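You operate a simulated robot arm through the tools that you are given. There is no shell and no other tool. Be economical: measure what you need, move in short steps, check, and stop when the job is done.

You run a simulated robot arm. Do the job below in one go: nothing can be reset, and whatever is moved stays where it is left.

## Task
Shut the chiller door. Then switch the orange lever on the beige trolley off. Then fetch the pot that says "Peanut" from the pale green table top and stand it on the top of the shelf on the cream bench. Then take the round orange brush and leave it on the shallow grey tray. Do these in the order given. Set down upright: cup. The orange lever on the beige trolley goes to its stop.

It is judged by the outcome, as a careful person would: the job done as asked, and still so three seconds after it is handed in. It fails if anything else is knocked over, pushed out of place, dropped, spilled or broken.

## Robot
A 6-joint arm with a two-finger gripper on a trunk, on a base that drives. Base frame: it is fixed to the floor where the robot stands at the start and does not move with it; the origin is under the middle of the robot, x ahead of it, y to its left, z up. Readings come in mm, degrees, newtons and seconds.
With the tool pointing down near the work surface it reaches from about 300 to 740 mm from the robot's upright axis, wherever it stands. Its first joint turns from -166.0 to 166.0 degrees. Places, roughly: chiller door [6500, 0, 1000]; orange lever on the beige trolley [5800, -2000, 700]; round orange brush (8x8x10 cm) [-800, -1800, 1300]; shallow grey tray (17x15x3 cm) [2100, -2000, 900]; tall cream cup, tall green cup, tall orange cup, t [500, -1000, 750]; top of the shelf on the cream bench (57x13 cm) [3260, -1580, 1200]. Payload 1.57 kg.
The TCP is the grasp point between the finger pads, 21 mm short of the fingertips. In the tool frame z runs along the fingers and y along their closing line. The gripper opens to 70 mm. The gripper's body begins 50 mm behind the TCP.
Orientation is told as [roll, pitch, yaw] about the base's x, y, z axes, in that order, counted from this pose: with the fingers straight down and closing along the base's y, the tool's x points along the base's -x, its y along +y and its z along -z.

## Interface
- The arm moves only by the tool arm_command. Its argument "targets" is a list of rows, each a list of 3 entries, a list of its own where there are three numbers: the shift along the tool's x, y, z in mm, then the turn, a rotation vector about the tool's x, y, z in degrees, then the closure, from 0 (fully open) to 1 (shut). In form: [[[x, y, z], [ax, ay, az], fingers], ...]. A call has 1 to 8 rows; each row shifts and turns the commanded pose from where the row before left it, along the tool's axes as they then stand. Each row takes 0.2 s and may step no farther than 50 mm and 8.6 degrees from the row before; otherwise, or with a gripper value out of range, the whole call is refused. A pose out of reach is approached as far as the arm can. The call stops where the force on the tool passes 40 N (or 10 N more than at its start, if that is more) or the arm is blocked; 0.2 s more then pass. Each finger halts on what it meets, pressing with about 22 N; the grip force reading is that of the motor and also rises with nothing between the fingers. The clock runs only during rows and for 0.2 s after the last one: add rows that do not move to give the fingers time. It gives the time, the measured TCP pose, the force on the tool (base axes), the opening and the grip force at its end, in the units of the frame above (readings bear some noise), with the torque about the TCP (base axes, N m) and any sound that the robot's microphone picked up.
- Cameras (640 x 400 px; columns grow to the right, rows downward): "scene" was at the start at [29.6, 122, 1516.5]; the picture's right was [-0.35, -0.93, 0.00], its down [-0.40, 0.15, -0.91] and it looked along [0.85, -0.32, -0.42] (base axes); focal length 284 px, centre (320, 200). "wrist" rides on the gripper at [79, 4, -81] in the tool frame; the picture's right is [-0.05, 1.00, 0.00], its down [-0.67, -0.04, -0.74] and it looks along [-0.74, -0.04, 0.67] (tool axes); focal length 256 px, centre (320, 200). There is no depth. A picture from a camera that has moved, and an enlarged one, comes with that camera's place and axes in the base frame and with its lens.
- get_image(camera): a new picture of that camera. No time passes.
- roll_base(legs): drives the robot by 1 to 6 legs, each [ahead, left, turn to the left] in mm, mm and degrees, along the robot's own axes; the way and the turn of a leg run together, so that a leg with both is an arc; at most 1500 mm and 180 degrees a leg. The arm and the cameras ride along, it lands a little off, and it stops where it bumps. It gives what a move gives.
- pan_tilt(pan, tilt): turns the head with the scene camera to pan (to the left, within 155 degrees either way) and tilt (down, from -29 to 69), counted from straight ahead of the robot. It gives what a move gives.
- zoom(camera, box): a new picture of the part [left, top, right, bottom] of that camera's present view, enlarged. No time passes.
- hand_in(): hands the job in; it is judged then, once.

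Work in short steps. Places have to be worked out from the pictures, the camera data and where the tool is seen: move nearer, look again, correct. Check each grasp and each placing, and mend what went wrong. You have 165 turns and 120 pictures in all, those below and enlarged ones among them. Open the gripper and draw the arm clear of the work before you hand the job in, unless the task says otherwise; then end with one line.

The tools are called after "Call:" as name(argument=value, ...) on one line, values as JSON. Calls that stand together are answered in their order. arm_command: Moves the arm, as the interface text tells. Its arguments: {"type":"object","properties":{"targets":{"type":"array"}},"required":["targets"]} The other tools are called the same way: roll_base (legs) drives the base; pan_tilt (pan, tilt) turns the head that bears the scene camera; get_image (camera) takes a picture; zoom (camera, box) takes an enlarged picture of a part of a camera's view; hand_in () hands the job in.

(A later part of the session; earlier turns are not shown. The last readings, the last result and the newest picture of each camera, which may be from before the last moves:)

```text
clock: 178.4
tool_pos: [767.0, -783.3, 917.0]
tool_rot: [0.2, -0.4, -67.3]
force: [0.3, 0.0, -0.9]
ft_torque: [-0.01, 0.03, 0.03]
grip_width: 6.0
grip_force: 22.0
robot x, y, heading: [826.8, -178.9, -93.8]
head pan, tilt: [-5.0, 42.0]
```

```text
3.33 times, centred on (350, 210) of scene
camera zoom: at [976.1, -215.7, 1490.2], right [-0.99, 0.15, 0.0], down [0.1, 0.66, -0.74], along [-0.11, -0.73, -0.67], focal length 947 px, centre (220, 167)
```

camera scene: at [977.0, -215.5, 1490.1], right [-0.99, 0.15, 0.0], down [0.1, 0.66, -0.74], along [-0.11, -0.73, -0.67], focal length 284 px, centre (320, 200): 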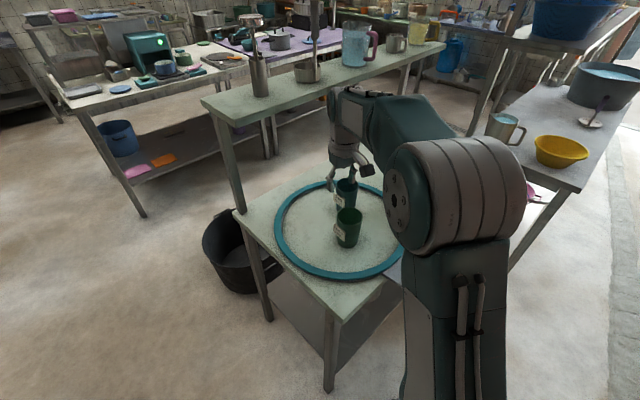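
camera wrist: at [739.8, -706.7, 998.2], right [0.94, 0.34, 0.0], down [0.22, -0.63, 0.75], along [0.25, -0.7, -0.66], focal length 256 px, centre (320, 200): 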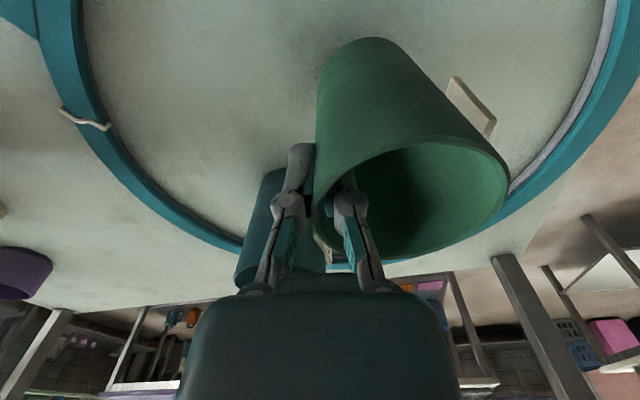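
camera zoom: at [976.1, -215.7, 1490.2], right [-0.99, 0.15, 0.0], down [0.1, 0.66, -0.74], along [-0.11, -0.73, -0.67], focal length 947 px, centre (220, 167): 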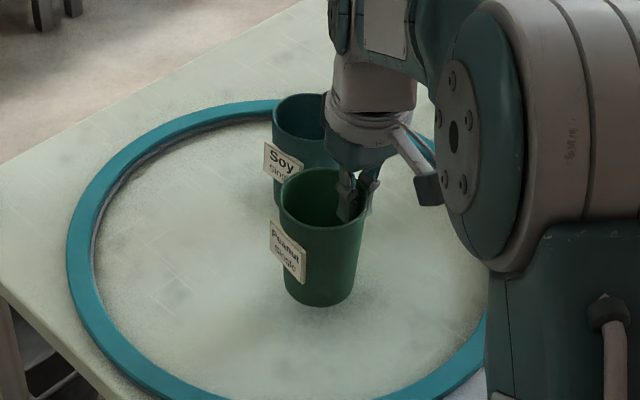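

The cup is gripped and lifted. I'll raise it high, straight up.

Call:
arm_command(targets=[[[0, 0, -30], [0, 0, 0], 1], [[0, 0, -40], [0, 0, 0], 1], [[0, 0, -40], [0, 0, 0], 1], [[0, 0, -40], [0, 0, 0], 1], [[0, 0, -40], [0, 0, 0], 1], [[0, 0, -40], [0, 0, 0], 1], [[0, 0, -40], [0, 0, 0], 1], [[0, 0, -40], [0, 0, 0], 1]])

Call:
arm_command(targets=[[[40, 0, 0], [0, 0, 0], 1], [[40, 0, -20], [0, 0, 0], 1], [[40, 0, -20], [0, 0, 0], 1], [[40, 0, -20], [0, 0, 0], 1], [[0, 0, -30], [0, 0, 0], 1]])

Call:
get_image(camera="scene")

```text
clock: 180.2
tool_pos: [764.7, -782.6, 1227.1]
tool_rot: [0.3, -0.3, -67.4]
force: [0.4, 0.7, -0.7]
ft_torque: [0.01, -0.01, 0.02]
grip_width: 5.9
grip_force: 22.6
robot x, y, heading: [828.5, -177.6, -93.9]
head pan, tilt: [-5.0, 42.0]
```

```text
clock: 181.4
tool_pos: [704.2, -632.2, 1315.8]
tool_rot: [0.2, -0.3, -67.3]
force: [0.5, 0.6, -0.4]
ft_torque: [-0.02, 0.01, 0.02]
grip_width: 6.0
grip_force: 22.1
robot x, y, heading: [831.7, -178.8, -93.7]
head pan, tilt: [-5.0, 42.0]
```

```text
44 pictures are left
camera scene: at [975.7, -214.8, 1490.3], right [-0.99, 0.15, 0.0], down [0.1, 0.66, -0.74], along [-0.11, -0.73, -0.67], focal length 284 px, centre (320, 200)
```

scene: 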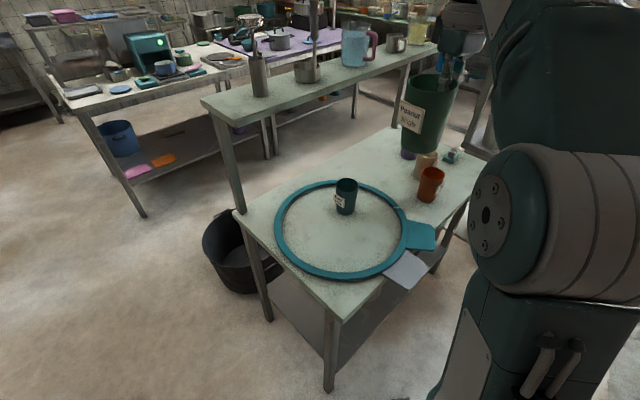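

The cup is held upright. I'll drive back to the area north-west of the cream bench and look at the shelf.

Call:
roll_base(legs=[[-112, 462, 0], [563, 561, 0], [0, 0, 55]])

Call:
pan_tilt(pan=0, tilt=18)

Call:
get_image(camera="scene")

```text
clock: 190.6
tool_pos: [2130.5, -1056.0, 1317.1]
tool_rot: [0.3, -0.3, -11.2]
force: [0.4, 0.1, 0.0]
ft_torque: [-0.04, 0.05, 0.01]
grip_width: 6.0
grip_force: 22.3
robot x, y, heading: [1820.6, -704.6, -37.3]
head pan, tilt: [-5.0, 42.0]
```

```text
clock: 191.5
tool_pos: [2131.4, -1055.9, 1315.9]
tool_rot: [0.1, -0.4, -11.1]
force: [0.4, -0.2, -0.7]
ft_torque: [-0.01, -0.02, 0.0]
grip_width: 6.2
grip_force: 21.7
robot x, y, heading: [1824.4, -702.5, -37.3]
head pan, tilt: [0.0, 18.0]
```

```text
43 pictures are left
camera scene: at [1948.1, -599.8, 1527.8], right [-0.61, -0.79, 0.0], down [-0.25, 0.19, -0.95], along [0.75, -0.58, -0.31], focal length 284 px, centre (320, 200)
```

scene: 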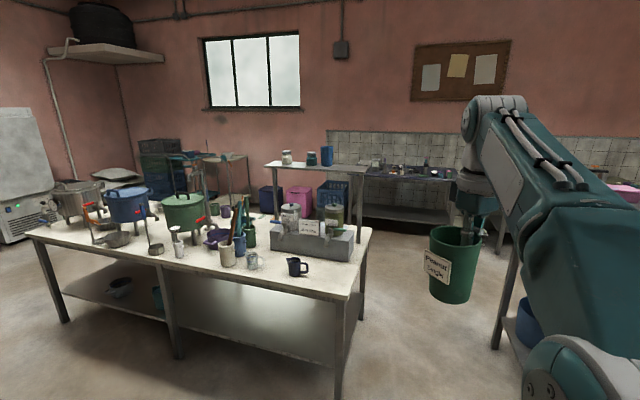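

Call:
zoom(camera="scene", box=[250, 135, 390, 285])

```text
2.67 times, centred on (320, 210) of scene
camera zoom: at [1948.1, -599.8, 1527.8], right [-0.61, -0.79, 0.0], down [-0.25, 0.19, -0.95], along [0.75, -0.58, -0.31], focal length 758 px, centre (320, 173)
```

zoom: 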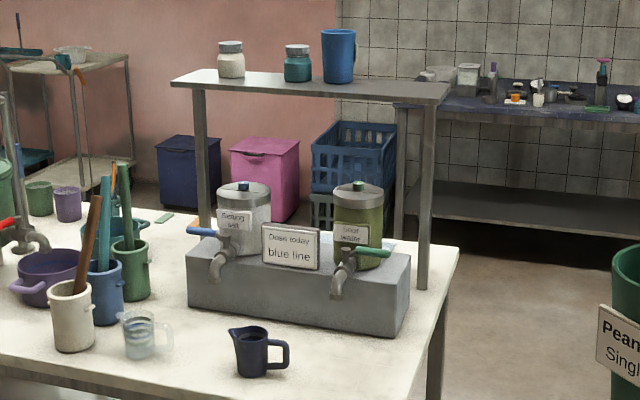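

The shelf's west half is free: the blue cup is the nearest item, and the free end centre is at about (3019,-1753). My target is about (3110,-1693). I'll raise the cup further, then drive into position.

Call:
arm_command(targets=[[[0, 0, -30], [0, 0, 0], 1], [[0, 0, -30], [0, 0, 0], 1], [[0, 0, -20], [0, 0, 0], 1]])

Call:
roll_base(legs=[[1083, -303, 0], [280, -230, 0]])

```text
clock: 192.3
tool_pos: [2118.0, -1041.5, 1350.3]
tool_rot: [0.0, -0.5, -11.2]
force: [-0.7, 0.1, -0.9]
ft_torque: [-0.03, 0.01, 0.01]
grip_width: 5.8
grip_force: 22.1
out of reach, approached as far as the arm can: row 1, 2, 3
robot x, y, heading: [1822.7, -702.2, -37.5]
head pan, tilt: [0.0, 18.0]
```

```text
clock: 199.9
tool_pos: [2856.0, -2292.1, 1349.4]
tool_rot: [-0.1, -0.4, -12.0]
force: [0.2, 1.0, 0.2]
ft_torque: [0.01, 0.01, -0.02]
grip_width: 5.8
grip_force: 22.5
robot x, y, heading: [2564.6, -1949.8, -38.4]
head pan, tilt: [0.0, 18.0]
```

I'm at maximum height, which leaves the cup bottom about 48 mm above the shelf. I'll turn to face the shelf end and look.

Call:
roll_base(legs=[[0, 0, 71.5]])

Call:
pan_tilt(pan=-5, tilt=25)

Call:
get_image(camera="scene")

Call:
get_image(camera="wrist")

```text
clock: 203.4
tool_pos: [2985.7, -1788.5, 1350.1]
tool_rot: [0.0, -0.5, 58.9]
force: [0.2, -0.3, 0.3]
ft_torque: [0.01, 0.0, -0.02]
grip_width: 6.0
grip_force: 22.0
robot x, y, heading: [2566.3, -1949.6, 32.7]
head pan, tilt: [0.0, 18.0]
```

```text
clock: 204.1
tool_pos: [2985.0, -1786.9, 1349.7]
tool_rot: [-0.1, -0.5, 59.1]
force: [-0.1, 0.2, -0.6]
ft_torque: [-0.01, -0.01, -0.06]
grip_width: 5.8
grip_force: 21.7
robot x, y, heading: [2566.2, -1947.9, 32.8]
head pan, tilt: [-5.0, 25.0]
```

```text
41 pictures are left
camera scene: at [2517.7, -1808.5, 1516.5], right [0.46, -0.89, 0.0], down [-0.37, -0.2, -0.91], along [0.8, 0.42, -0.42], focal length 284 px, centre (320, 200)
```

scene: 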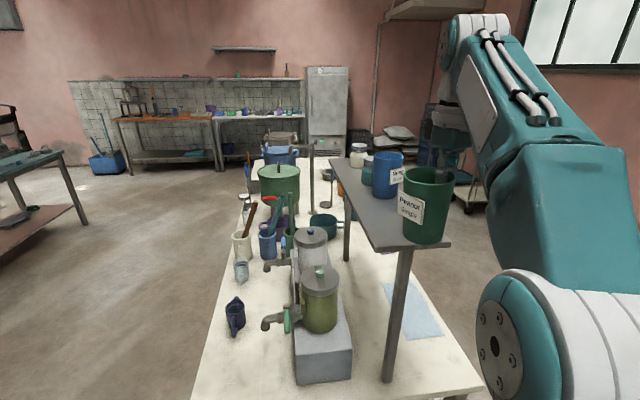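

```text
40 pictures are left
camera wrist: at [2940.3, -1853.9, 1430.9], right [-0.83, 0.56, 0.0], down [0.37, 0.55, 0.75], along [0.42, 0.62, -0.66], focal length 256 px, centre (320, 200)
```

wrist: 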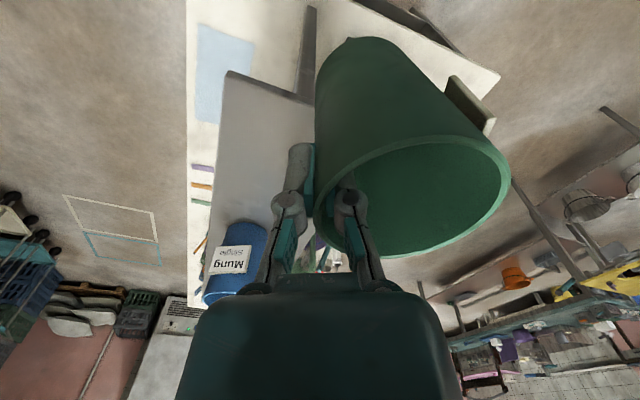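

The end-edge estimate agrees between both views: the shelf end centre is (3018,-1754). I'll drive 130 mm forward, which puts the cup over the free end.

Call:
roll_base(legs=[[130, -15, 0]])

Call:
get_image(camera="scene")

```text
clock: 205.4
tool_pos: [3100.1, -1729.0, 1349.7]
tool_rot: [0.0, -0.4, 59.1]
force: [0.3, 0.8, -1.4]
ft_torque: [0.03, -0.03, -0.03]
grip_width: 5.9
grip_force: 21.7
robot x, y, heading: [2683.5, -1893.9, 32.5]
head pan, tilt: [-5.0, 25.0]
```

```text
39 pictures are left
camera scene: at [2633.2, -1750.6, 1516.4], right [0.46, -0.89, 0.0], down [-0.37, -0.2, -0.91], along [0.8, 0.42, -0.42], focal length 284 px, centre (320, 200)
```

scene: 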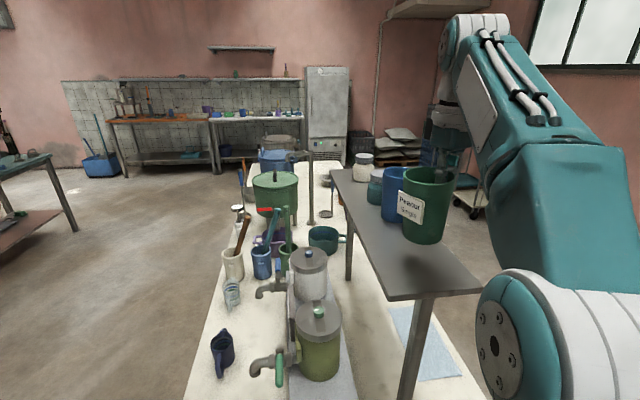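

The cup is over the free end, about 6 mm off the shelf's centreline. I'll lower it in small steps.

Call:
arm_command(targets=[[[-8, 0, 10], [0, 0, 0], 1], [[0, 0, 10], [0, 0, 0], 1], [[0, 0, 10], [0, 0, 0], 1]])

```text
clock: 206.2
tool_pos: [3107.2, -1724.1, 1320.0]
tool_rot: [0.1, -0.5, 59.2]
force: [0.3, 0.0, 0.3]
ft_torque: [-0.01, -0.05, 0.02]
grip_width: 6.3
grip_force: 22.1
robot x, y, heading: [2679.0, -1888.5, 32.6]
head pan, tilt: [-5.0, 25.0]
```

The pose tracks well. I'll continue down finely, watching for contact.

Call:
arm_command(targets=[[[0, 0, 5], [0, 0, 0], 1], [[0, 0, 4], [0, 0, 0], 1], [[0, 0, 3], [0, 0, 0], 1]])

Call:
zoom(camera="scene", box=[370, 150, 490, 310])

```text
clock: 207.0
tool_pos: [3106.0, -1724.6, 1306.3]
tool_rot: [0.0, -0.5, 58.9]
force: [-0.4, 0.9, -1.4]
ft_torque: [-0.01, 0.0, -0.01]
grip_width: 6.1
grip_force: 21.8
robot x, y, heading: [2678.2, -1891.3, 32.7]
head pan, tilt: [-5.0, 25.0]
```

```text
2.50 times, centred on (430, 230) of scene
camera zoom: at [2633.8, -1751.7, 1516.5], right [0.46, -0.89, 0.0], down [-0.38, -0.2, -0.91], along [0.8, 0.42, -0.42], focal length 710 px, centre (45, 125)
```

zoom: 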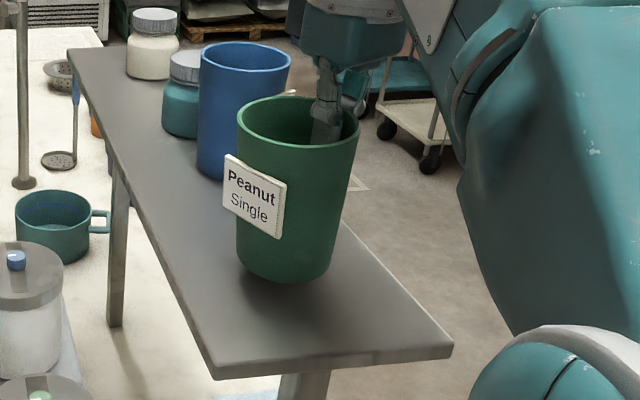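

The cup is just above the surface, well inside the edges. Lowering further.

Call:
arm_command(targets=[[[0, 0, 3], [0, 0, 0], 1], [[0, 0, 3], [0, 0, 0], 1], [[0, 0, 3], [0, 0, 0], 1]])

```text
clock: 207.8
tool_pos: [3105.7, -1724.9, 1299.3]
tool_rot: [0.0, -0.4, 59.0]
force: [-0.3, -0.2, -0.4]
ft_torque: [-0.02, -0.03, -0.03]
grip_width: 5.9
grip_force: 22.0
robot x, y, heading: [2682.0, -1892.6, 32.9]
head pan, tilt: [-5.0, 25.0]
```

Call:
arm_command(targets=[[[0, 0, 2], [0, 0, 0], 1], [[0, 0, 2], [0, 0, 0], 1], [[0, 0, 2], [0, 0, 0], 1]])

Call:
zoom(camera="scene", box=[400, 210, 480, 290])

```text
clock: 208.6
tool_pos: [3105.0, -1725.1, 1293.3]
tool_rot: [0.1, -0.6, 58.9]
force: [2.9, -1.9, 9.5]
ft_torque: [0.13, 0.14, -0.02]
grip_width: 5.9
grip_force: 22.0
robot x, y, heading: [2682.9, -1894.5, 32.8]
head pan, tilt: [-5.0, 25.0]
```

```text
5.00 times, centred on (440, 250) of scene
camera zoom: at [2634.0, -1752.5, 1516.6], right [0.46, -0.89, 0.0], down [-0.38, -0.2, -0.91], along [0.8, 0.42, -0.42], focal length 1421 px, centre (-280, -50)
```

zoom: 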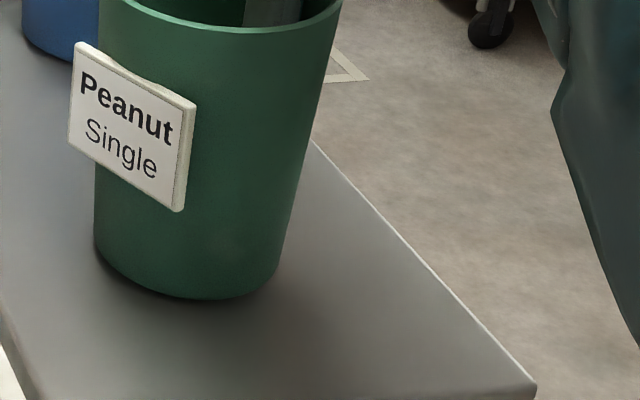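

Contact at 9.5 N. I'll open the fingers partway and rise.

Call:
arm_command(targets=[[[0, 0, 0], [0, 0, 0], 0.6], [[0, 0, 0], [0, 0, 0], 0.5], [[0, 0, -15], [0, 0, 0], 0.5], [[0, 0, -20], [0, 0, 0], 0.5], [[0, 0, -20], [0, 0, 0], 0.5]])

Call:
zoom(camera="scene", box=[370, 150, 490, 310])

```text
clock: 209.8
tool_pos: [3105.5, -1723.9, 1348.3]
tool_rot: [-0.2, -0.5, 59.2]
force: [0.4, 0.1, -0.3]
ft_torque: [-0.02, -0.02, -0.04]
grip_width: 35.0
grip_force: 0.1
robot x, y, heading: [2680.8, -1897.7, 32.5]
head pan, tilt: [-5.0, 25.0]
```

```text
2.50 times, centred on (430, 230) of scene
camera zoom: at [2633.9, -1751.7, 1516.5], right [0.46, -0.89, 0.0], down [-0.38, -0.2, -0.91], along [0.8, 0.42, -0.42], focal length 710 px, centre (45, 125)
```

zoom: 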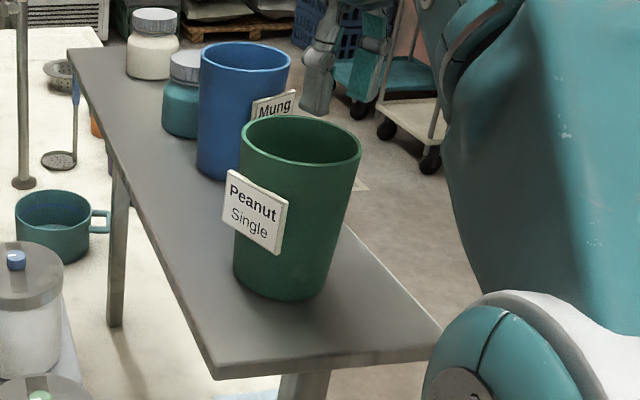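

The Peanut cup stands upright on the shelf. I'll withdraw sideways and back.

Call:
roll_base(legs=[[-40, -120, 0], [-150, 0, 0]])

Call:
get_image(camera="scene")

```text
clock: 212.0
tool_pos: [3024.4, -1929.1, 1349.9]
tool_rot: [0.3, -0.6, 59.2]
force: [0.1, 0.9, -0.2]
ft_torque: [0.0, 0.04, -0.02]
grip_width: 35.3
grip_force: 0.1
robot x, y, heading: [2600.1, -2098.3, 33.2]
head pan, tilt: [-5.0, 25.0]
```

```text
35 pictures are left
camera scene: at [2543.4, -1938.9, 1517.8], right [0.47, -0.88, 0.01], down [-0.37, -0.21, -0.91], along [0.8, 0.42, -0.42], focal length 284 px, centre (320, 200)
```

scene: 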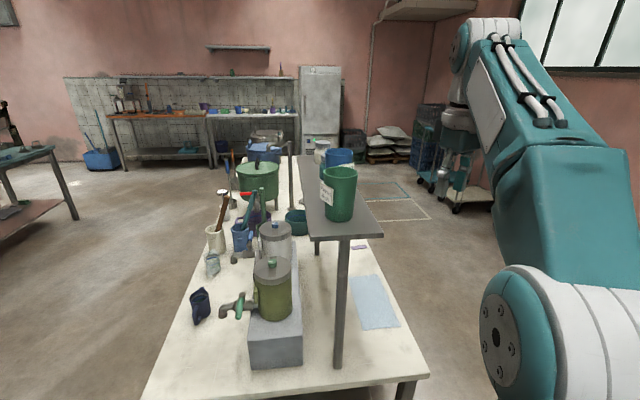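

The cup stands safely on the shelf. Now for the brush near (-800,-1800,1300). I'll drive back north-west and look in that direction for a route.

Call:
roll_base(legs=[[255, 847, 0], [0, 0, 170]])

Call:
pan_tilt(pan=0, tilt=22)

Call:
get_image(camera="scene")

```text
clock: 223.6
tool_pos: [1903.9, -1310.6, 1349.4]
tool_rot: [0.8, -1.0, -132.1]
force: [0.2, -0.5, 0.4]
ft_torque: [0.04, 0.0, -0.01]
grip_width: 35.0
grip_force: 0.0
robot x, y, heading: [2360.4, -1249.0, -158.8]
head pan, tilt: [-5.0, 25.0]
```

```text
clock: 224.3
tool_pos: [1908.3, -1317.5, 1349.3]
tool_rot: [0.4, -0.9, -132.3]
force: [-0.2, 0.3, 0.0]
ft_torque: [-0.02, -0.05, 0.01]
grip_width: 35.0
grip_force: 0.1
robot x, y, heading: [2353.2, -1241.9, -158.6]
head pan, tilt: [0.0, 22.0]
```

```text
34 pictures are left
camera scene: at [2375.7, -1388.8, 1524.1], right [-0.36, 0.93, -0.01], down [0.35, 0.13, -0.93], along [-0.86, -0.34, -0.38], focal length 284 px, centre (320, 200)
```

scene: 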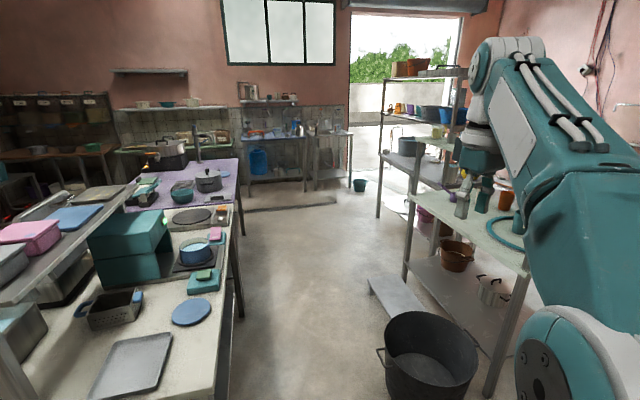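

The dark grey tray is on the left-hand table, and the rack with small orange items is ahead. I'll zoom in on the rack.

Call:
zoom(camera="scene", box=[360, 60, 480, 260])

Call:
zoom(camera="scene", box=[375, 80, 475, 150])

```text
2.00 times, centred on (420, 160) of scene
camera zoom: at [2375.7, -1388.8, 1524.1], right [-0.36, 0.93, -0.01], down [0.35, 0.13, -0.93], along [-0.86, -0.34, -0.38], focal length 568 px, centre (120, 280)
```

zoom: 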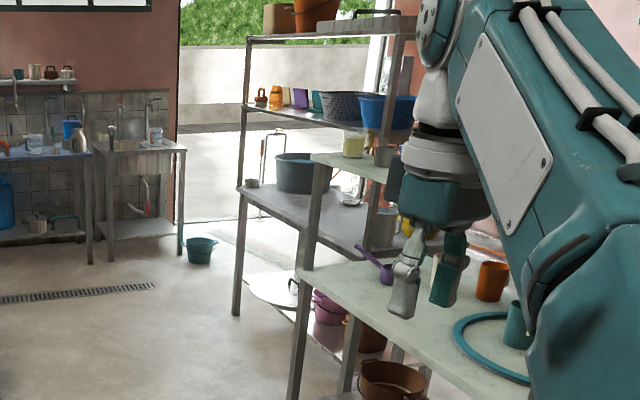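

```text
5.71 times, centred on (425, 115) of scene
camera zoom: at [2375.7, -1388.8, 1524.1], right [-0.36, 0.93, -0.01], down [0.35, 0.13, -0.93], along [-0.86, -0.34, -0.38], focal length 1624 px, centre (-280, 686)
```

zoom: 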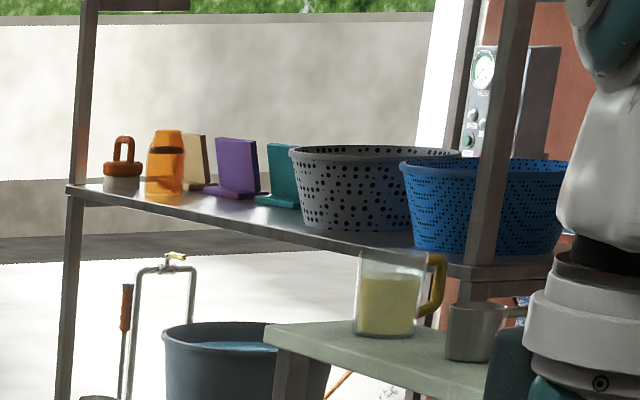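

The brush is a round one with a loop handle, at the rack shelf's south end, and the shelf front faces south-east. I'll drive down the corridor between the tray table and the black bin to the front of the rack.

Call:
roll_base(legs=[[582, 104, 0], [0, 0, 12.1], [1080, 0, 0]])

```text
clock: 233.7
tool_pos: [521.1, -2347.8, 1348.0]
tool_rot: [0.2, -0.7, -119.3]
force: [-0.1, 0.2, 0.7]
ft_torque: [-0.01, -0.02, 0.01]
grip_width: 35.0
grip_force: 0.0
robot x, y, heading: [941.2, -2172.7, -145.6]
head pan, tilt: [0.0, 22.0]
```

Corridor passed. On to the front of the rack, turning to face it.

Call:
roll_base(legs=[[1113, -571, 0], [0, 0, -80]])

Call:
pan_tilt(pan=0, tilt=18)

Call:
get_image(camera="scene")

```text
clock: 243.3
tool_pos: [-543.6, -1978.9, 1347.2]
tool_rot: [0.2, -0.8, 163.6]
force: [0.9, 0.0, -0.1]
ft_torque: [0.03, 0.0, 0.0]
grip_width: 35.0
grip_force: 0.1
robot x, y, heading: [-279.9, -2347.7, 137.4]
head pan, tilt: [0.0, 22.0]
```

```text
clock: 244.0
tool_pos: [-546.0, -1979.2, 1347.8]
tool_rot: [0.3, -0.8, 163.6]
force: [-0.7, 0.1, -0.1]
ft_torque: [0.01, 0.0, 0.0]
grip_width: 34.9
grip_force: 0.0
robot x, y, heading: [-281.8, -2347.7, 137.3]
head pan, tilt: [0.0, 18.0]
```

```text
31 pictures are left
camera scene: at [-408.8, -2436.0, 1527.8], right [0.68, 0.74, 0.0], down [0.23, -0.21, -0.95], along [-0.7, 0.64, -0.31], focal length 284 px, centre (320, 200)
```

scene: 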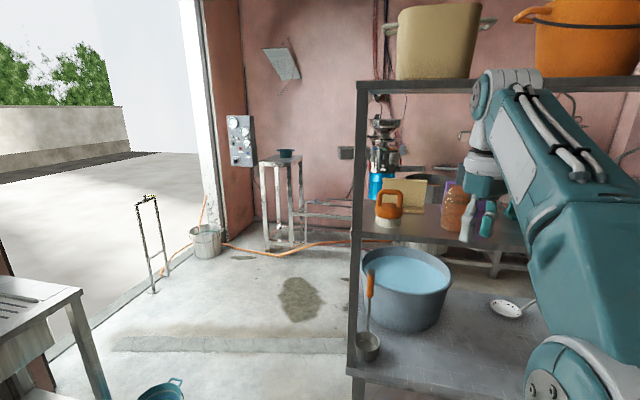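

Call:
zoom(camera="scene", box=[350, 160, 510, 260])

```text
4.00 times, centred on (430, 210) of scene
camera zoom: at [-408.8, -2436.0, 1527.8], right [0.68, 0.74, 0.0], down [0.23, -0.21, -0.95], along [-0.7, 0.64, -0.31], focal length 1137 px, centre (-120, 160)
```

zoom: 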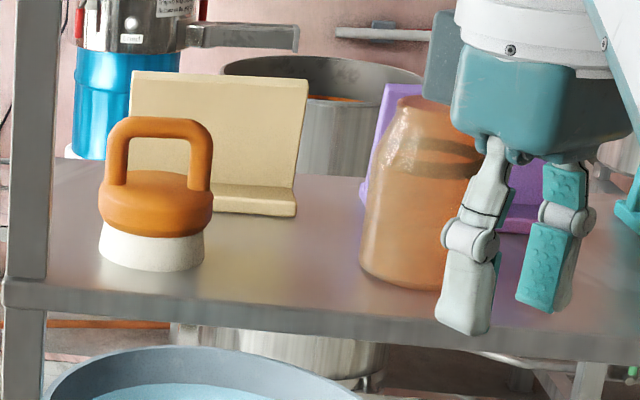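

The brush stands about 790 mm ahead of the robot. Its inverted-U loop faces me, with the top bar at z≈1298 and an opening about 47 mm wide below it. I'll take a horizontal grip with one finger through the opening, so first I'll reorient the tool.

Call:
arm_command(targets=[[[0, 0, 20], [0, 0, 6.6], 0.2], [[0, 0, 20], [0, 0, 6.6], 0.2], [[0, 0, 10], [0, 0, 6.6], 0.2], [[0, 0, 0], [0, 0, 6.5], 0.2], [[0, 0, 0], [0, -8.2, 0], 0.2], [[0, 0, 0], [0, -8.2, 0], 0.2], [[0, 0, 0], [0, -8.2, 0], 0.2], [[0, 0, 0], [0, -8.2, 0], 0.2]])

Call:
arm_command(targets=[[[0, 0, 0], [0, -8.2, 0], 0.2], [[0, 0, 0], [0, -8.2, 0], 0.2], [[0, 0, 0], [0, -8.2, 0], 0.2], [[0, 0, 0], [0, -8.2, 0], 0.2], [[0, 0, 0], [0, -8.2, 0], 0.2], [[0, 0, 0], [0, -8.2, 0], 0.2], [[0, 0, 0], [0, -8, 0], 0.2]])

Call:
arm_command(targets=[[[0, 0, 0], [0, 0, -8.2], 0.2], [[0, 0, 0], [0, 0, -8.2], 0.2], [[0, 0, 0], [0, 0, -8.2], 0.2], [[0, 0, 0], [0, 0, -8.2], 0.2], [[0, 0, 0], [0, 0, -8.2], 0.2], [[0, 0, 0], [0, 0, -8.2], 0.2], [[0, 0, 0], [0, 0, -8.2], 0.2]])

Call:
arm_command(targets=[[[0, 0, 0], [0, 0, -8.2], 0.2], [[0, 0, 0], [0, 0, -8.2], 0.2], [[0, 0, 0], [0, 0, -8.2], 0.2], [[0, 0, 0], [0, 0, -8], 0.2]])

Call:
get_image(camera="scene")

```text
clock: 245.8
tool_pos: [-544.8, -1979.3, 1297.4]
tool_rot: [0.6, -33.6, 137.1]
force: [-0.4, -0.1, 0.2]
ft_torque: [-0.05, 0.0, 0.0]
grip_width: 56.0
grip_force: 0.1
robot x, y, heading: [-280.3, -2345.1, 137.5]
head pan, tilt: [0.0, 18.0]
```

```text
clock: 247.4
tool_pos: [-545.7, -1980.2, 1298.4]
tool_rot: [148.0, -89.2, -10.7]
force: [-0.6, 0.1, 0.8]
ft_torque: [-0.01, 0.02, 0.0]
grip_width: 56.0
grip_force: 0.0
robot x, y, heading: [-278.4, -2346.6, 137.5]
head pan, tilt: [0.0, 18.0]
```

```text
clock: 249.0
tool_pos: [-528.3, -1981.1, 1320.8]
tool_rot: [-90.2, -33.0, -132.2]
force: [0.3, 0.0, 0.1]
ft_torque: [-0.03, -0.04, 0.0]
grip_width: 56.3
grip_force: 0.0
out of reach, approached as far as the arm can: row 6, 7
robot x, y, heading: [-281.8, -2345.4, 137.4]
head pan, tilt: [0.0, 18.0]
```

```text
clock: 250.0
tool_pos: [-508.3, -2007.8, 1400.4]
tool_rot: [-90.0, -0.6, -132.7]
force: [-0.8, -0.2, 0.6]
ft_torque: [0.02, -0.01, -0.02]
grip_width: 56.0
grip_force: 0.0
out of reach, approached as far as the arm can: row 1, 2, 3, 4
robot x, y, heading: [-281.1, -2346.1, 137.2]
head pan, tilt: [0.0, 18.0]
```

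```text
29 pictures are left
camera scene: at [-408.2, -2437.3, 1527.8], right [0.68, 0.74, 0.0], down [0.23, -0.21, -0.95], along [-0.7, 0.64, -0.31], focal length 284 px, centre (320, 200)
```

scene: 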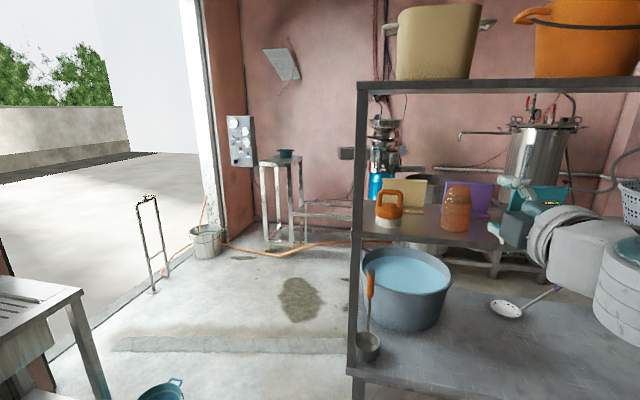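

The orientation is right, but that spot is too close in for the arm. I'll shift left and forward, staying in front of the shelf edge, to bring it back within reach.

Call:
arm_command(targets=[[[-47, 0, 0], [0, 0, 0], 0.2], [[0, 0, 40], [0, 0, 0], 0.2], [[0, 0, 40], [0, 0, 0], 0.2], [[0, 0, 30], [0, 0, 0], 0.2], [[0, 0, 0], [0, 0, 0], 0.2]])

Call:
get_image(camera="wrist")

```text
clock: 251.2
tool_pos: [-622.9, -1969.9, 1414.0]
tool_rot: [-90.2, -0.5, -132.6]
force: [-0.6, 0.1, 0.2]
ft_torque: [-0.01, 0.01, 0.02]
grip_width: 56.1
grip_force: 0.0
out of reach, approached as far as the arm can: row 3, 4
robot x, y, heading: [-280.9, -2343.1, 137.1]
head pan, tilt: [0.0, 18.0]
```

```text
28 pictures are left
camera wrist: at [-509.7, -1965.7, 1410.4], right [-0.05, -0.04, -1.0], down [0.1, -0.99, 0.04], along [-0.99, -0.09, 0.05], focal length 256 px, centre (320, 200)
```

wrist: 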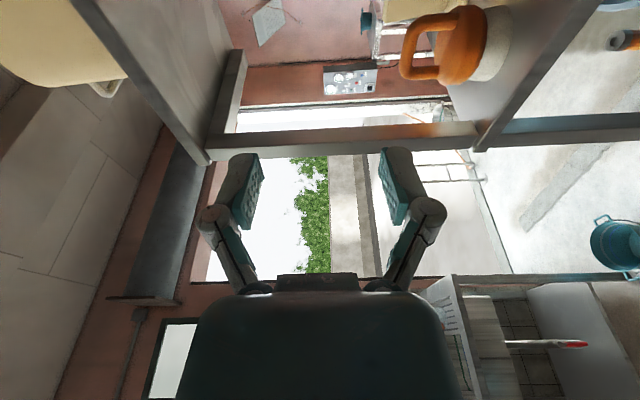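

Triangulating the loop's bar from both cameras gives (-803,-1833,1322). I'll lower to that height, shift left 22 mm, narrow the fingers to about 36 mm, and approach partway.

Call:
arm_command(targets=[[[-22, 30, 0], [0, 0, 0], 0.49], [[0, 31, 0], [0, 0, 0], 0.49], [[0, 31, 0], [0, 0, 0], 0.49], [[0, 0, 40], [0, 0, 0], 0.49], [[0, 0, 40], [0, 0, 0], 0.49], [[0, 0, 30], [0, 0, 0], 0.49]])

Call:
get_image(camera="wrist")

Call:
get_image(camera="scene")

```text
clock: 252.6
tool_pos: [-723.1, -1916.5, 1346.5]
tool_rot: [-90.7, -0.5, -132.5]
force: [0.1, 0.7, 0.8]
ft_torque: [-0.02, -0.02, 0.01]
grip_width: 35.7
grip_force: 0.0
out of reach, approached as far as the arm can: row 1, 2, 3
robot x, y, heading: [-278.0, -2345.4, 137.3]
head pan, tilt: [0.0, 18.0]
```

```text
27 pictures are left
camera wrist: at [-609.8, -1911.7, 1340.3], right [-0.05, -0.04, -1.0], down [0.1, -0.99, 0.03], along [-0.99, -0.1, 0.05], focal length 256 px, centre (320, 200)
```

wrist: 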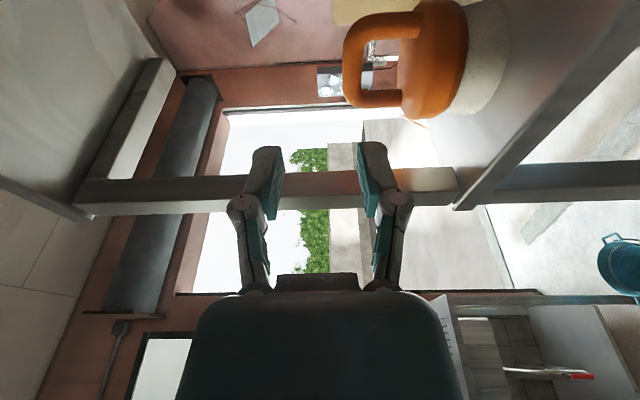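

```text
26 pictures are left
camera scene: at [-409.0, -2436.4, 1527.8], right [0.68, 0.74, 0.0], down [0.23, -0.21, -0.95], along [-0.7, 0.64, -0.31], focal length 284 px, centre (320, 200)
```

scene: 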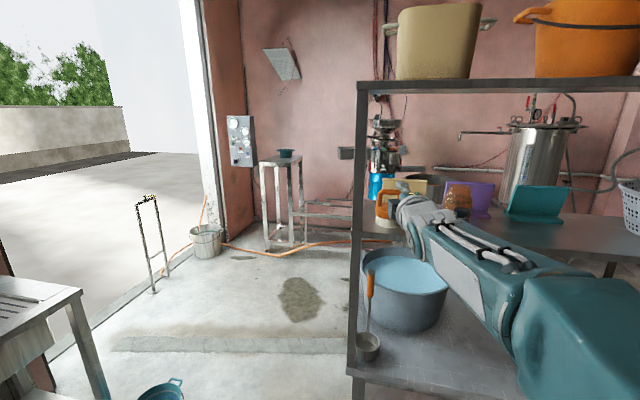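

Refined bar position: about (-811,-1827,1320). That is 124 mm ahead, 26 mm down and 6 mm right of the TCP. I'll go down and advance 70 mm first.

Call:
arm_command(targets=[[[3, 13, 0], [0, 0, 0], 0.49], [[3, 13, 0], [0, 0, 0], 0.49], [[0, 0, 35], [0, 0, 0], 0.49], [[0, 0, 30], [0, 0, 0], 0.49]])

Call:
get_image(camera="wrist")

Call:
zoom(camera="scene", box=[360, 170, 440, 240])

```text
clock: 253.6
tool_pos: [-766.6, -1866.7, 1320.7]
tool_rot: [-90.7, -0.5, -132.6]
force: [0.9, -1.2, 0.2]
ft_torque: [-0.02, -0.04, 0.01]
grip_width: 35.6
grip_force: 0.1
robot x, y, heading: [-277.5, -2349.1, 137.8]
head pan, tilt: [0.0, 18.0]
```

```text
25 pictures are left
camera wrist: at [-653.7, -1862.8, 1316.1], right [-0.05, -0.04, -1.0], down [0.1, -0.99, 0.03], along [-0.99, -0.1, 0.05], focal length 256 px, centre (320, 200)
```

wrist: 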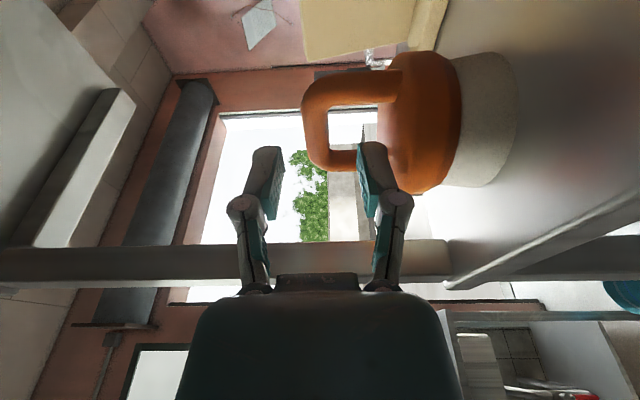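

```text
5.71 times, centred on (400, 205) of scene
camera zoom: at [-409.2, -2436.0, 1527.8], right [0.68, 0.74, 0.0], down [0.23, -0.21, -0.95], along [-0.7, 0.64, -0.31], focal length 1624 px, centre (-137, 171)
```

zoom: 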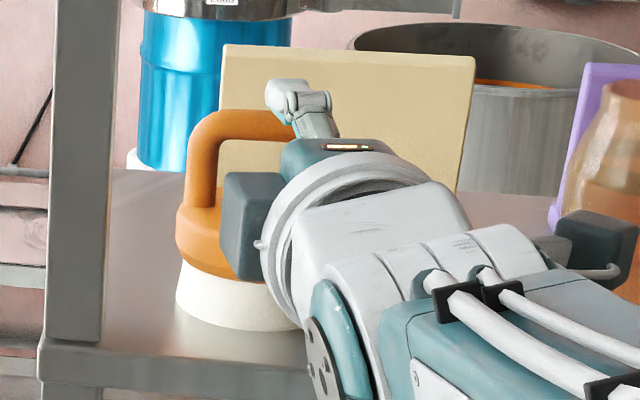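

The alignment is good: the bar is centred between the fingers, about 45 mm further ahead at z≈1325. I'll move in and close.

Call:
arm_command(targets=[[[0, -4, 18], [0, 0, 0], 0.49], [[0, 0, 14], [0, 0, 0], 0.49], [[0, 0, 12], [0, 0, 0], 0.49]])

Call:
get_image(camera="wrist")

```text
clock: 254.4
tool_pos: [-799.0, -1838.0, 1325.3]
tool_rot: [-90.7, -0.4, -132.6]
force: [0.2, -0.2, 0.2]
ft_torque: [0.0, 0.03, 0.03]
grip_width: 35.6
grip_force: 0.0
robot x, y, heading: [-283.6, -2347.6, 137.4]
head pan, tilt: [0.0, 18.0]
```

```text
23 pictures are left
camera wrist: at [-685.7, -1832.7, 1319.5], right [-0.05, -0.04, -1.0], down [0.1, -0.99, 0.03], along [-0.99, -0.1, 0.05], focal length 256 px, centre (320, 200)
```

wrist: 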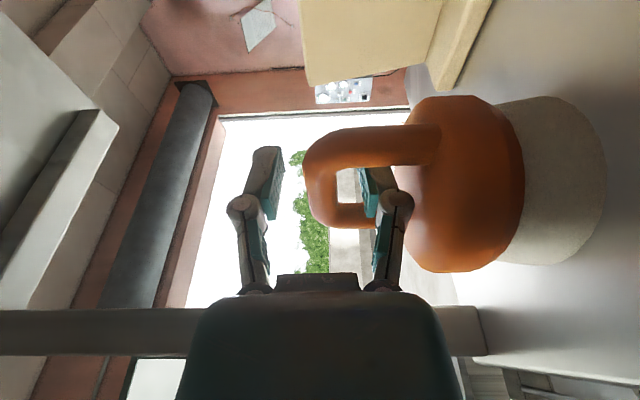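

The lower finger is in the loop's opening with the bar at pad height. Closing.

Call:
arm_command(targets=[[[0, 0, 4], [0, 0, 0], 0.49], [[0, 0, 0], [0, 0, 0], 0.8], [[0, 0, 0], [0, 0, 0], 1], [[0, 0, 0], [0, 0, 0], 1]])

Call:
get_image(camera="wrist")

```text
clock: 255.4
tool_pos: [-801.6, -1835.0, 1324.6]
tool_rot: [-90.5, -0.5, -132.6]
force: [-0.3, -0.8, 0.2]
ft_torque: [0.01, -0.02, 0.02]
grip_width: 12.0
grip_force: 22.3
robot x, y, heading: [-280.5, -2349.1, 137.4]
head pan, tilt: [0.0, 18.0]
```

```text
22 pictures are left
camera wrist: at [-687.9, -1830.5, 1319.2], right [-0.05, -0.04, -1.0], down [0.1, -0.99, 0.03], along [-0.99, -0.1, 0.05], focal length 256 px, centre (320, 200)
```

wrist: 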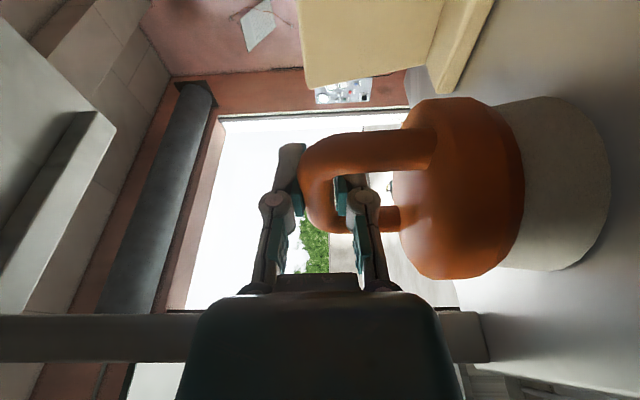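

The bar is gripped at 12 mm. I'll lift and check.

Call:
arm_command(targets=[[[0, -10, 0], [0, 0, 0], 1], [[0, -15, 0], [0, 0, 0], 1], [[0, -15, 0], [0, 0, 0], 1], [[0, 0, 0], [0, 0, 0], 1]])

Call:
get_image(camera="scene")

```text
clock: 256.4
tool_pos: [-799.0, -1834.1, 1365.8]
tool_rot: [-90.7, -0.5, -132.6]
force: [-0.3, 0.5, -1.5]
ft_torque: [-0.03, 0.0, 0.0]
grip_width: 11.9
grip_force: 21.6
robot x, y, heading: [-280.7, -2344.8, 137.3]
head pan, tilt: [0.0, 18.0]
```

```text
21 pictures are left
camera scene: at [-409.4, -2435.9, 1527.8], right [0.68, 0.74, 0.0], down [0.23, -0.21, -0.95], along [-0.7, 0.64, -0.31], focal length 284 px, centre (320, 200)
```

scene: 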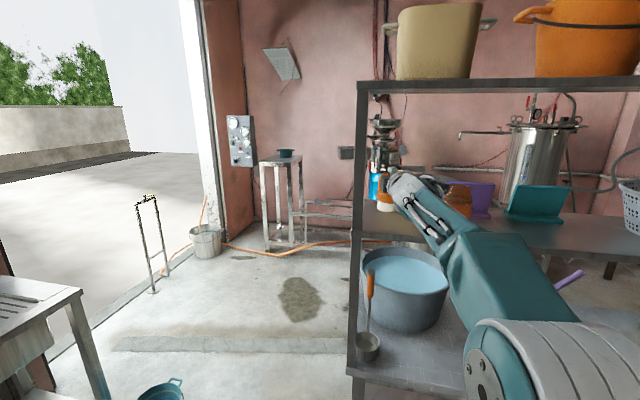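

The brush is lifted. I'll back the base straight out of the rack.

Call:
roll_base(legs=[[-250, 0, 0]])

Call:
get_image(camera="scene")

```text
clock: 258.2
tool_pos: [-613.2, -2006.3, 1364.9]
tool_rot: [-90.8, -0.6, -132.6]
force: [-0.3, -0.2, -1.0]
ft_torque: [0.02, 0.02, 0.0]
grip_width: 11.7
grip_force: 22.7
robot x, y, heading: [-97.7, -2522.7, 137.3]
head pan, tilt: [0.0, 18.0]
```

```text
20 pictures are left
camera scene: at [-222.8, -2607.8, 1527.8], right [0.68, 0.74, 0.0], down [0.23, -0.21, -0.95], along [-0.7, 0.64, -0.31], focal length 284 px, centre (320, 200)
```

scene: 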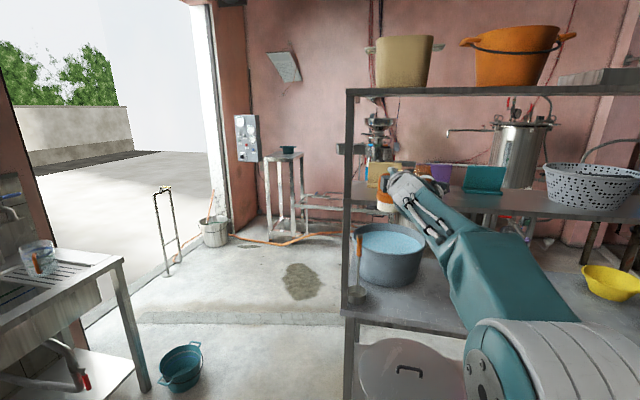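

The brush hangs level. I'll drive back through the corridor, with the arm kept forward and high, to the north-east of the tray.

Call:
roll_base(legs=[[0, 0, -103.8], [1080, -264, 0]])

```text
clock: 268.4
tool_pos: [1590.6, -1761.7, 1365.1]
tool_rot: [-90.8, -0.4, 123.5]
force: [-0.2, 0.0, -1.1]
ft_torque: [0.03, -0.01, -0.02]
grip_width: 11.8
grip_force: 22.1
robot x, y, heading: [966.5, -2142.8, 33.4]
head pan, tilt: [0.0, 18.0]
```

On track and still holding. Continuing through the corridor and turning to face the tray the long way round.

Call:
roll_base(legs=[[1075, 0, 0], [539, -94, 0], [0, 0, 106], [0, 0, 106]])

Call:
pan_tilt(pan=-5, tilt=35)

Call:
get_image(camera="scene")

```text
clock: 285.4
tool_pos: [1992.6, -1934.8, 1366.8]
tool_rot: [-90.7, -0.2, -28.8]
force: [1.0, -0.6, -0.9]
ft_torque: [0.02, -0.01, -0.08]
grip_width: 12.0
grip_force: 21.8
robot x, y, heading: [2360.1, -1305.6, -118.9]
head pan, tilt: [0.0, 18.0]
```

```text
clock: 286.2
tool_pos: [1994.3, -1935.2, 1368.4]
tool_rot: [-90.7, -0.2, -28.9]
force: [0.1, -0.6, -1.1]
ft_torque: [-0.03, 0.01, -0.03]
grip_width: 12.0
grip_force: 21.9
robot x, y, heading: [2362.2, -1304.3, -119.0]
head pan, tilt: [-5.0, 35.0]
```

```text
19 pictures are left
camera scene: at [2483.0, -1406.6, 1500.4], right [-0.83, 0.56, 0.0], down [0.32, 0.48, -0.82], along [-0.46, -0.68, -0.57], focal length 284 px, centre (320, 200)
```

scene: 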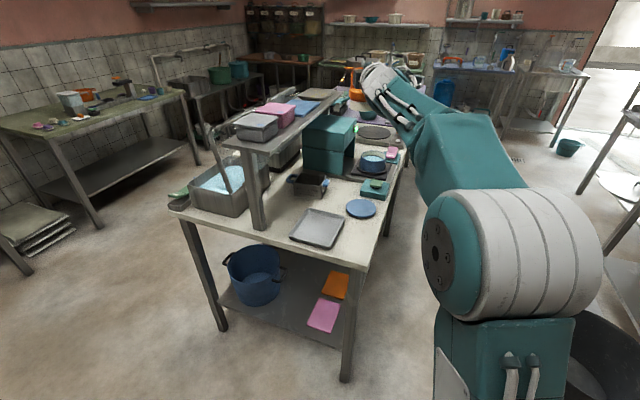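

The tray is clear, centred near (2097,-1998,900). Turning the base 9.5° left will swing the brush over it.

Call:
roll_base(legs=[[0, 0, 9.5]])

Call:
arm_command(targets=[[[0, 50, 0], [0, 0, 0], 1], [[0, 50, 0], [0, 0, 0], 1], [[0, 50, 0], [0, 0, 0], 1], [[0, 50, 0], [0, 0, 0], 1]])

Call:
get_image(camera="scene")

```text
clock: 287.2
tool_pos: [2097.4, -1985.3, 1369.0]
tool_rot: [-90.7, -0.4, -19.3]
force: [-0.8, -0.6, -0.8]
ft_torque: [0.0, -0.01, 0.01]
grip_width: 12.0
grip_force: 22.2
robot x, y, heading: [2359.9, -1303.2, -109.4]
head pan, tilt: [-5.0, 35.0]
```

```text
clock: 288.2
tool_pos: [2098.6, -1987.4, 1169.1]
tool_rot: [-90.9, -0.4, -19.3]
force: [0.3, -0.2, -0.4]
ft_torque: [0.05, -0.01, -0.04]
grip_width: 12.1
grip_force: 22.1
robot x, y, heading: [2358.7, -1302.7, -109.3]
head pan, tilt: [-5.0, 35.0]
```

```text
18 pictures are left
camera scene: at [2492.2, -1383.3, 1500.7], right [-0.91, 0.41, 0.0], down [0.24, 0.52, -0.82], along [-0.34, -0.74, -0.57], focal length 284 px, centre (320, 200)
```

scene: 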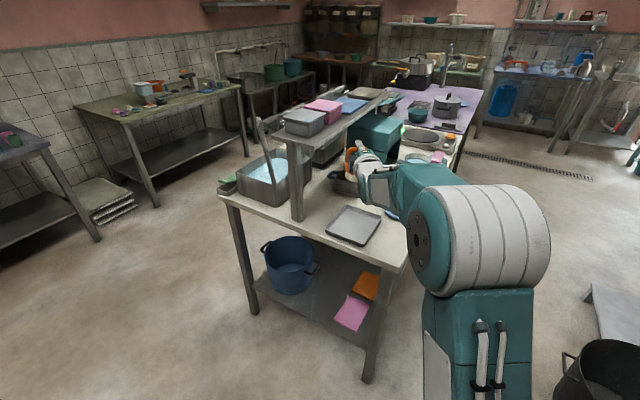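

The brush is right over the tray: the tray centre is about (2091,-1987) and the TCP is at (2099,-1987). I'll lower further.

Call:
arm_command(targets=[[[2, 40, 0], [0, 0, 0], 1], [[2, 40, 0], [0, 0, 0], 1], [[2, 40, 0], [0, 0, 0], 1], [[0, 25, 0], [0, 0, 0], 1]])

Call:
zoom(camera="scene", box=[300, 140, 440, 270])

```text
clock: 289.2
tool_pos: [2092.0, -1987.8, 1022.3]
tool_rot: [-90.7, -0.3, -19.3]
force: [-0.2, -0.2, -1.4]
ft_torque: [0.01, 0.0, 0.0]
grip_width: 11.9
grip_force: 22.0
robot x, y, heading: [2361.5, -1304.3, -109.4]
head pan, tilt: [-5.0, 35.0]
```

```text
3.08 times, centred on (370, 205) of scene
camera zoom: at [2492.2, -1383.6, 1500.7], right [-0.91, 0.41, 0.0], down [0.24, 0.52, -0.82], along [-0.34, -0.74, -0.57], focal length 874 px, centre (166, 185)
```

zoom: 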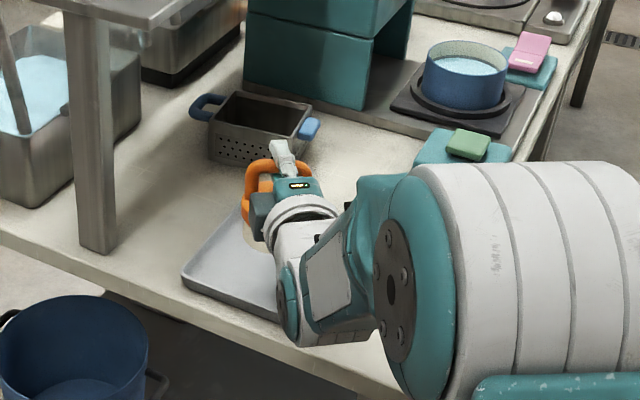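

The brush is over the tray's middle. I'll continue in finer steps until it touches.

Call:
arm_command(targets=[[[0, 10, 0], [0, 0, 0], 1], [[0, 8, 0], [0, 0, 0], 1], [[0, 5, 0], [0, 0, 0], 1]])

Call:
get_image(camera="wrist")

```text
clock: 290.0
tool_pos: [2093.0, -1987.4, 1000.2]
tool_rot: [-90.8, -0.3, -19.3]
force: [0.5, 0.2, -0.1]
ft_torque: [0.0, 0.0, 0.0]
grip_width: 12.1
grip_force: 21.8
robot x, y, heading: [2361.4, -1308.6, -109.5]
head pan, tilt: [-5.0, 35.0]
```

```text
16 pictures are left
camera wrist: at [2045.1, -1884.4, 994.6], right [0.05, -0.03, -1.0], down [0.88, 0.48, 0.03], along [0.48, -0.87, 0.05], focal length 256 px, centre (320, 200)
```

wrist: 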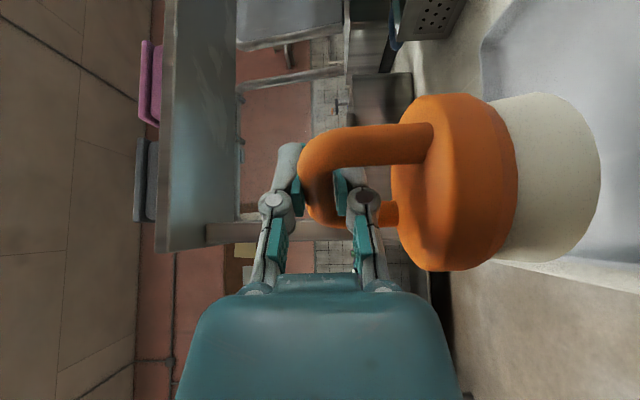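

By the scene corners, the tray centre is about (2086,-1996), within 12 mm of the brush. I'll lower until contact.

Call:
arm_command(targets=[[[3, 4, 5], [0, 0, 0], 1], [[0, 4, 0], [0, 0, 0], 1], [[0, 3, 0], [0, 0, 0], 1]])

Call:
arm_command(targets=[[[0, 3, 0], [0, 0, 0], 1], [[0, 2, 0], [0, 0, 0], 1]])

Call:
zoom(camera="scene", box=[310, 170, 400, 260])

```text
clock: 290.8
tool_pos: [2088.1, -1990.8, 987.8]
tool_rot: [-90.7, -0.3, -19.3]
force: [0.2, -1.0, -1.6]
ft_torque: [-0.01, 0.01, 0.03]
grip_width: 12.1
grip_force: 21.9
robot x, y, heading: [2360.1, -1305.9, -109.4]
head pan, tilt: [-5.0, 35.0]
```

```text
clock: 291.4
tool_pos: [2088.7, -1992.3, 983.9]
tool_rot: [-90.7, -0.3, -19.4]
force: [-0.4, -0.3, -0.9]
ft_torque: [-0.01, 0.0, 0.0]
grip_width: 12.0
grip_force: 21.9
robot x, y, heading: [2362.1, -1305.9, -109.5]
head pan, tilt: [-5.0, 35.0]
```

```text
4.44 times, centred on (355, 215) of scene
camera zoom: at [2492.2, -1383.7, 1500.7], right [-0.91, 0.41, 0.0], down [0.24, 0.52, -0.82], along [-0.34, -0.74, -0.57], focal length 1263 px, centre (164, 133)
```

zoom: 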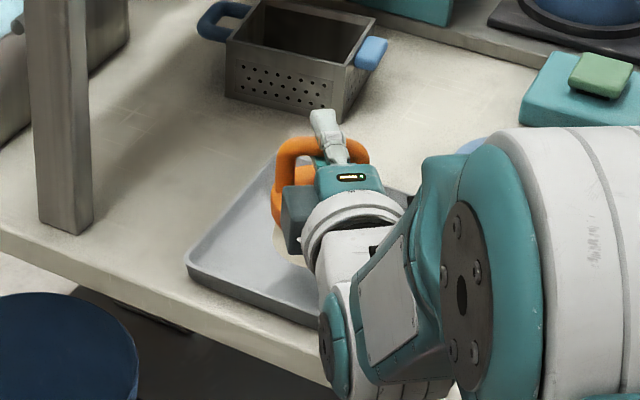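

It's well inside the tray but not touching yet. I'll continue gently.

Call:
arm_command(targets=[[[0, 3, 0], [0, 0, 0], 1], [[0, 3, 0], [0, 0, 0], 1]])

Call:
arm_command(targets=[[[0, 2, 0], [0, 0, 0], 1], [[0, 2, 0], [0, 0, 0], 1]])

```text
clock: 292.0
tool_pos: [2089.8, -1992.2, 977.6]
tool_rot: [-90.9, -0.3, -19.3]
force: [-0.4, 0.6, -1.3]
ft_torque: [0.01, 0.01, 0.04]
grip_width: 12.1
grip_force: 22.2
robot x, y, heading: [2359.5, -1305.7, -109.6]
head pan, tilt: [-5.0, 35.0]
```

```text
clock: 292.6
tool_pos: [2089.8, -1993.3, 974.0]
tool_rot: [-90.8, -0.3, -19.3]
force: [-1.2, -0.8, -1.0]
ft_torque: [0.01, 0.01, -0.03]
grip_width: 12.2
grip_force: 22.1
robot x, y, heading: [2362.4, -1306.4, -109.4]
head pan, tilt: [-5.0, 35.0]
```

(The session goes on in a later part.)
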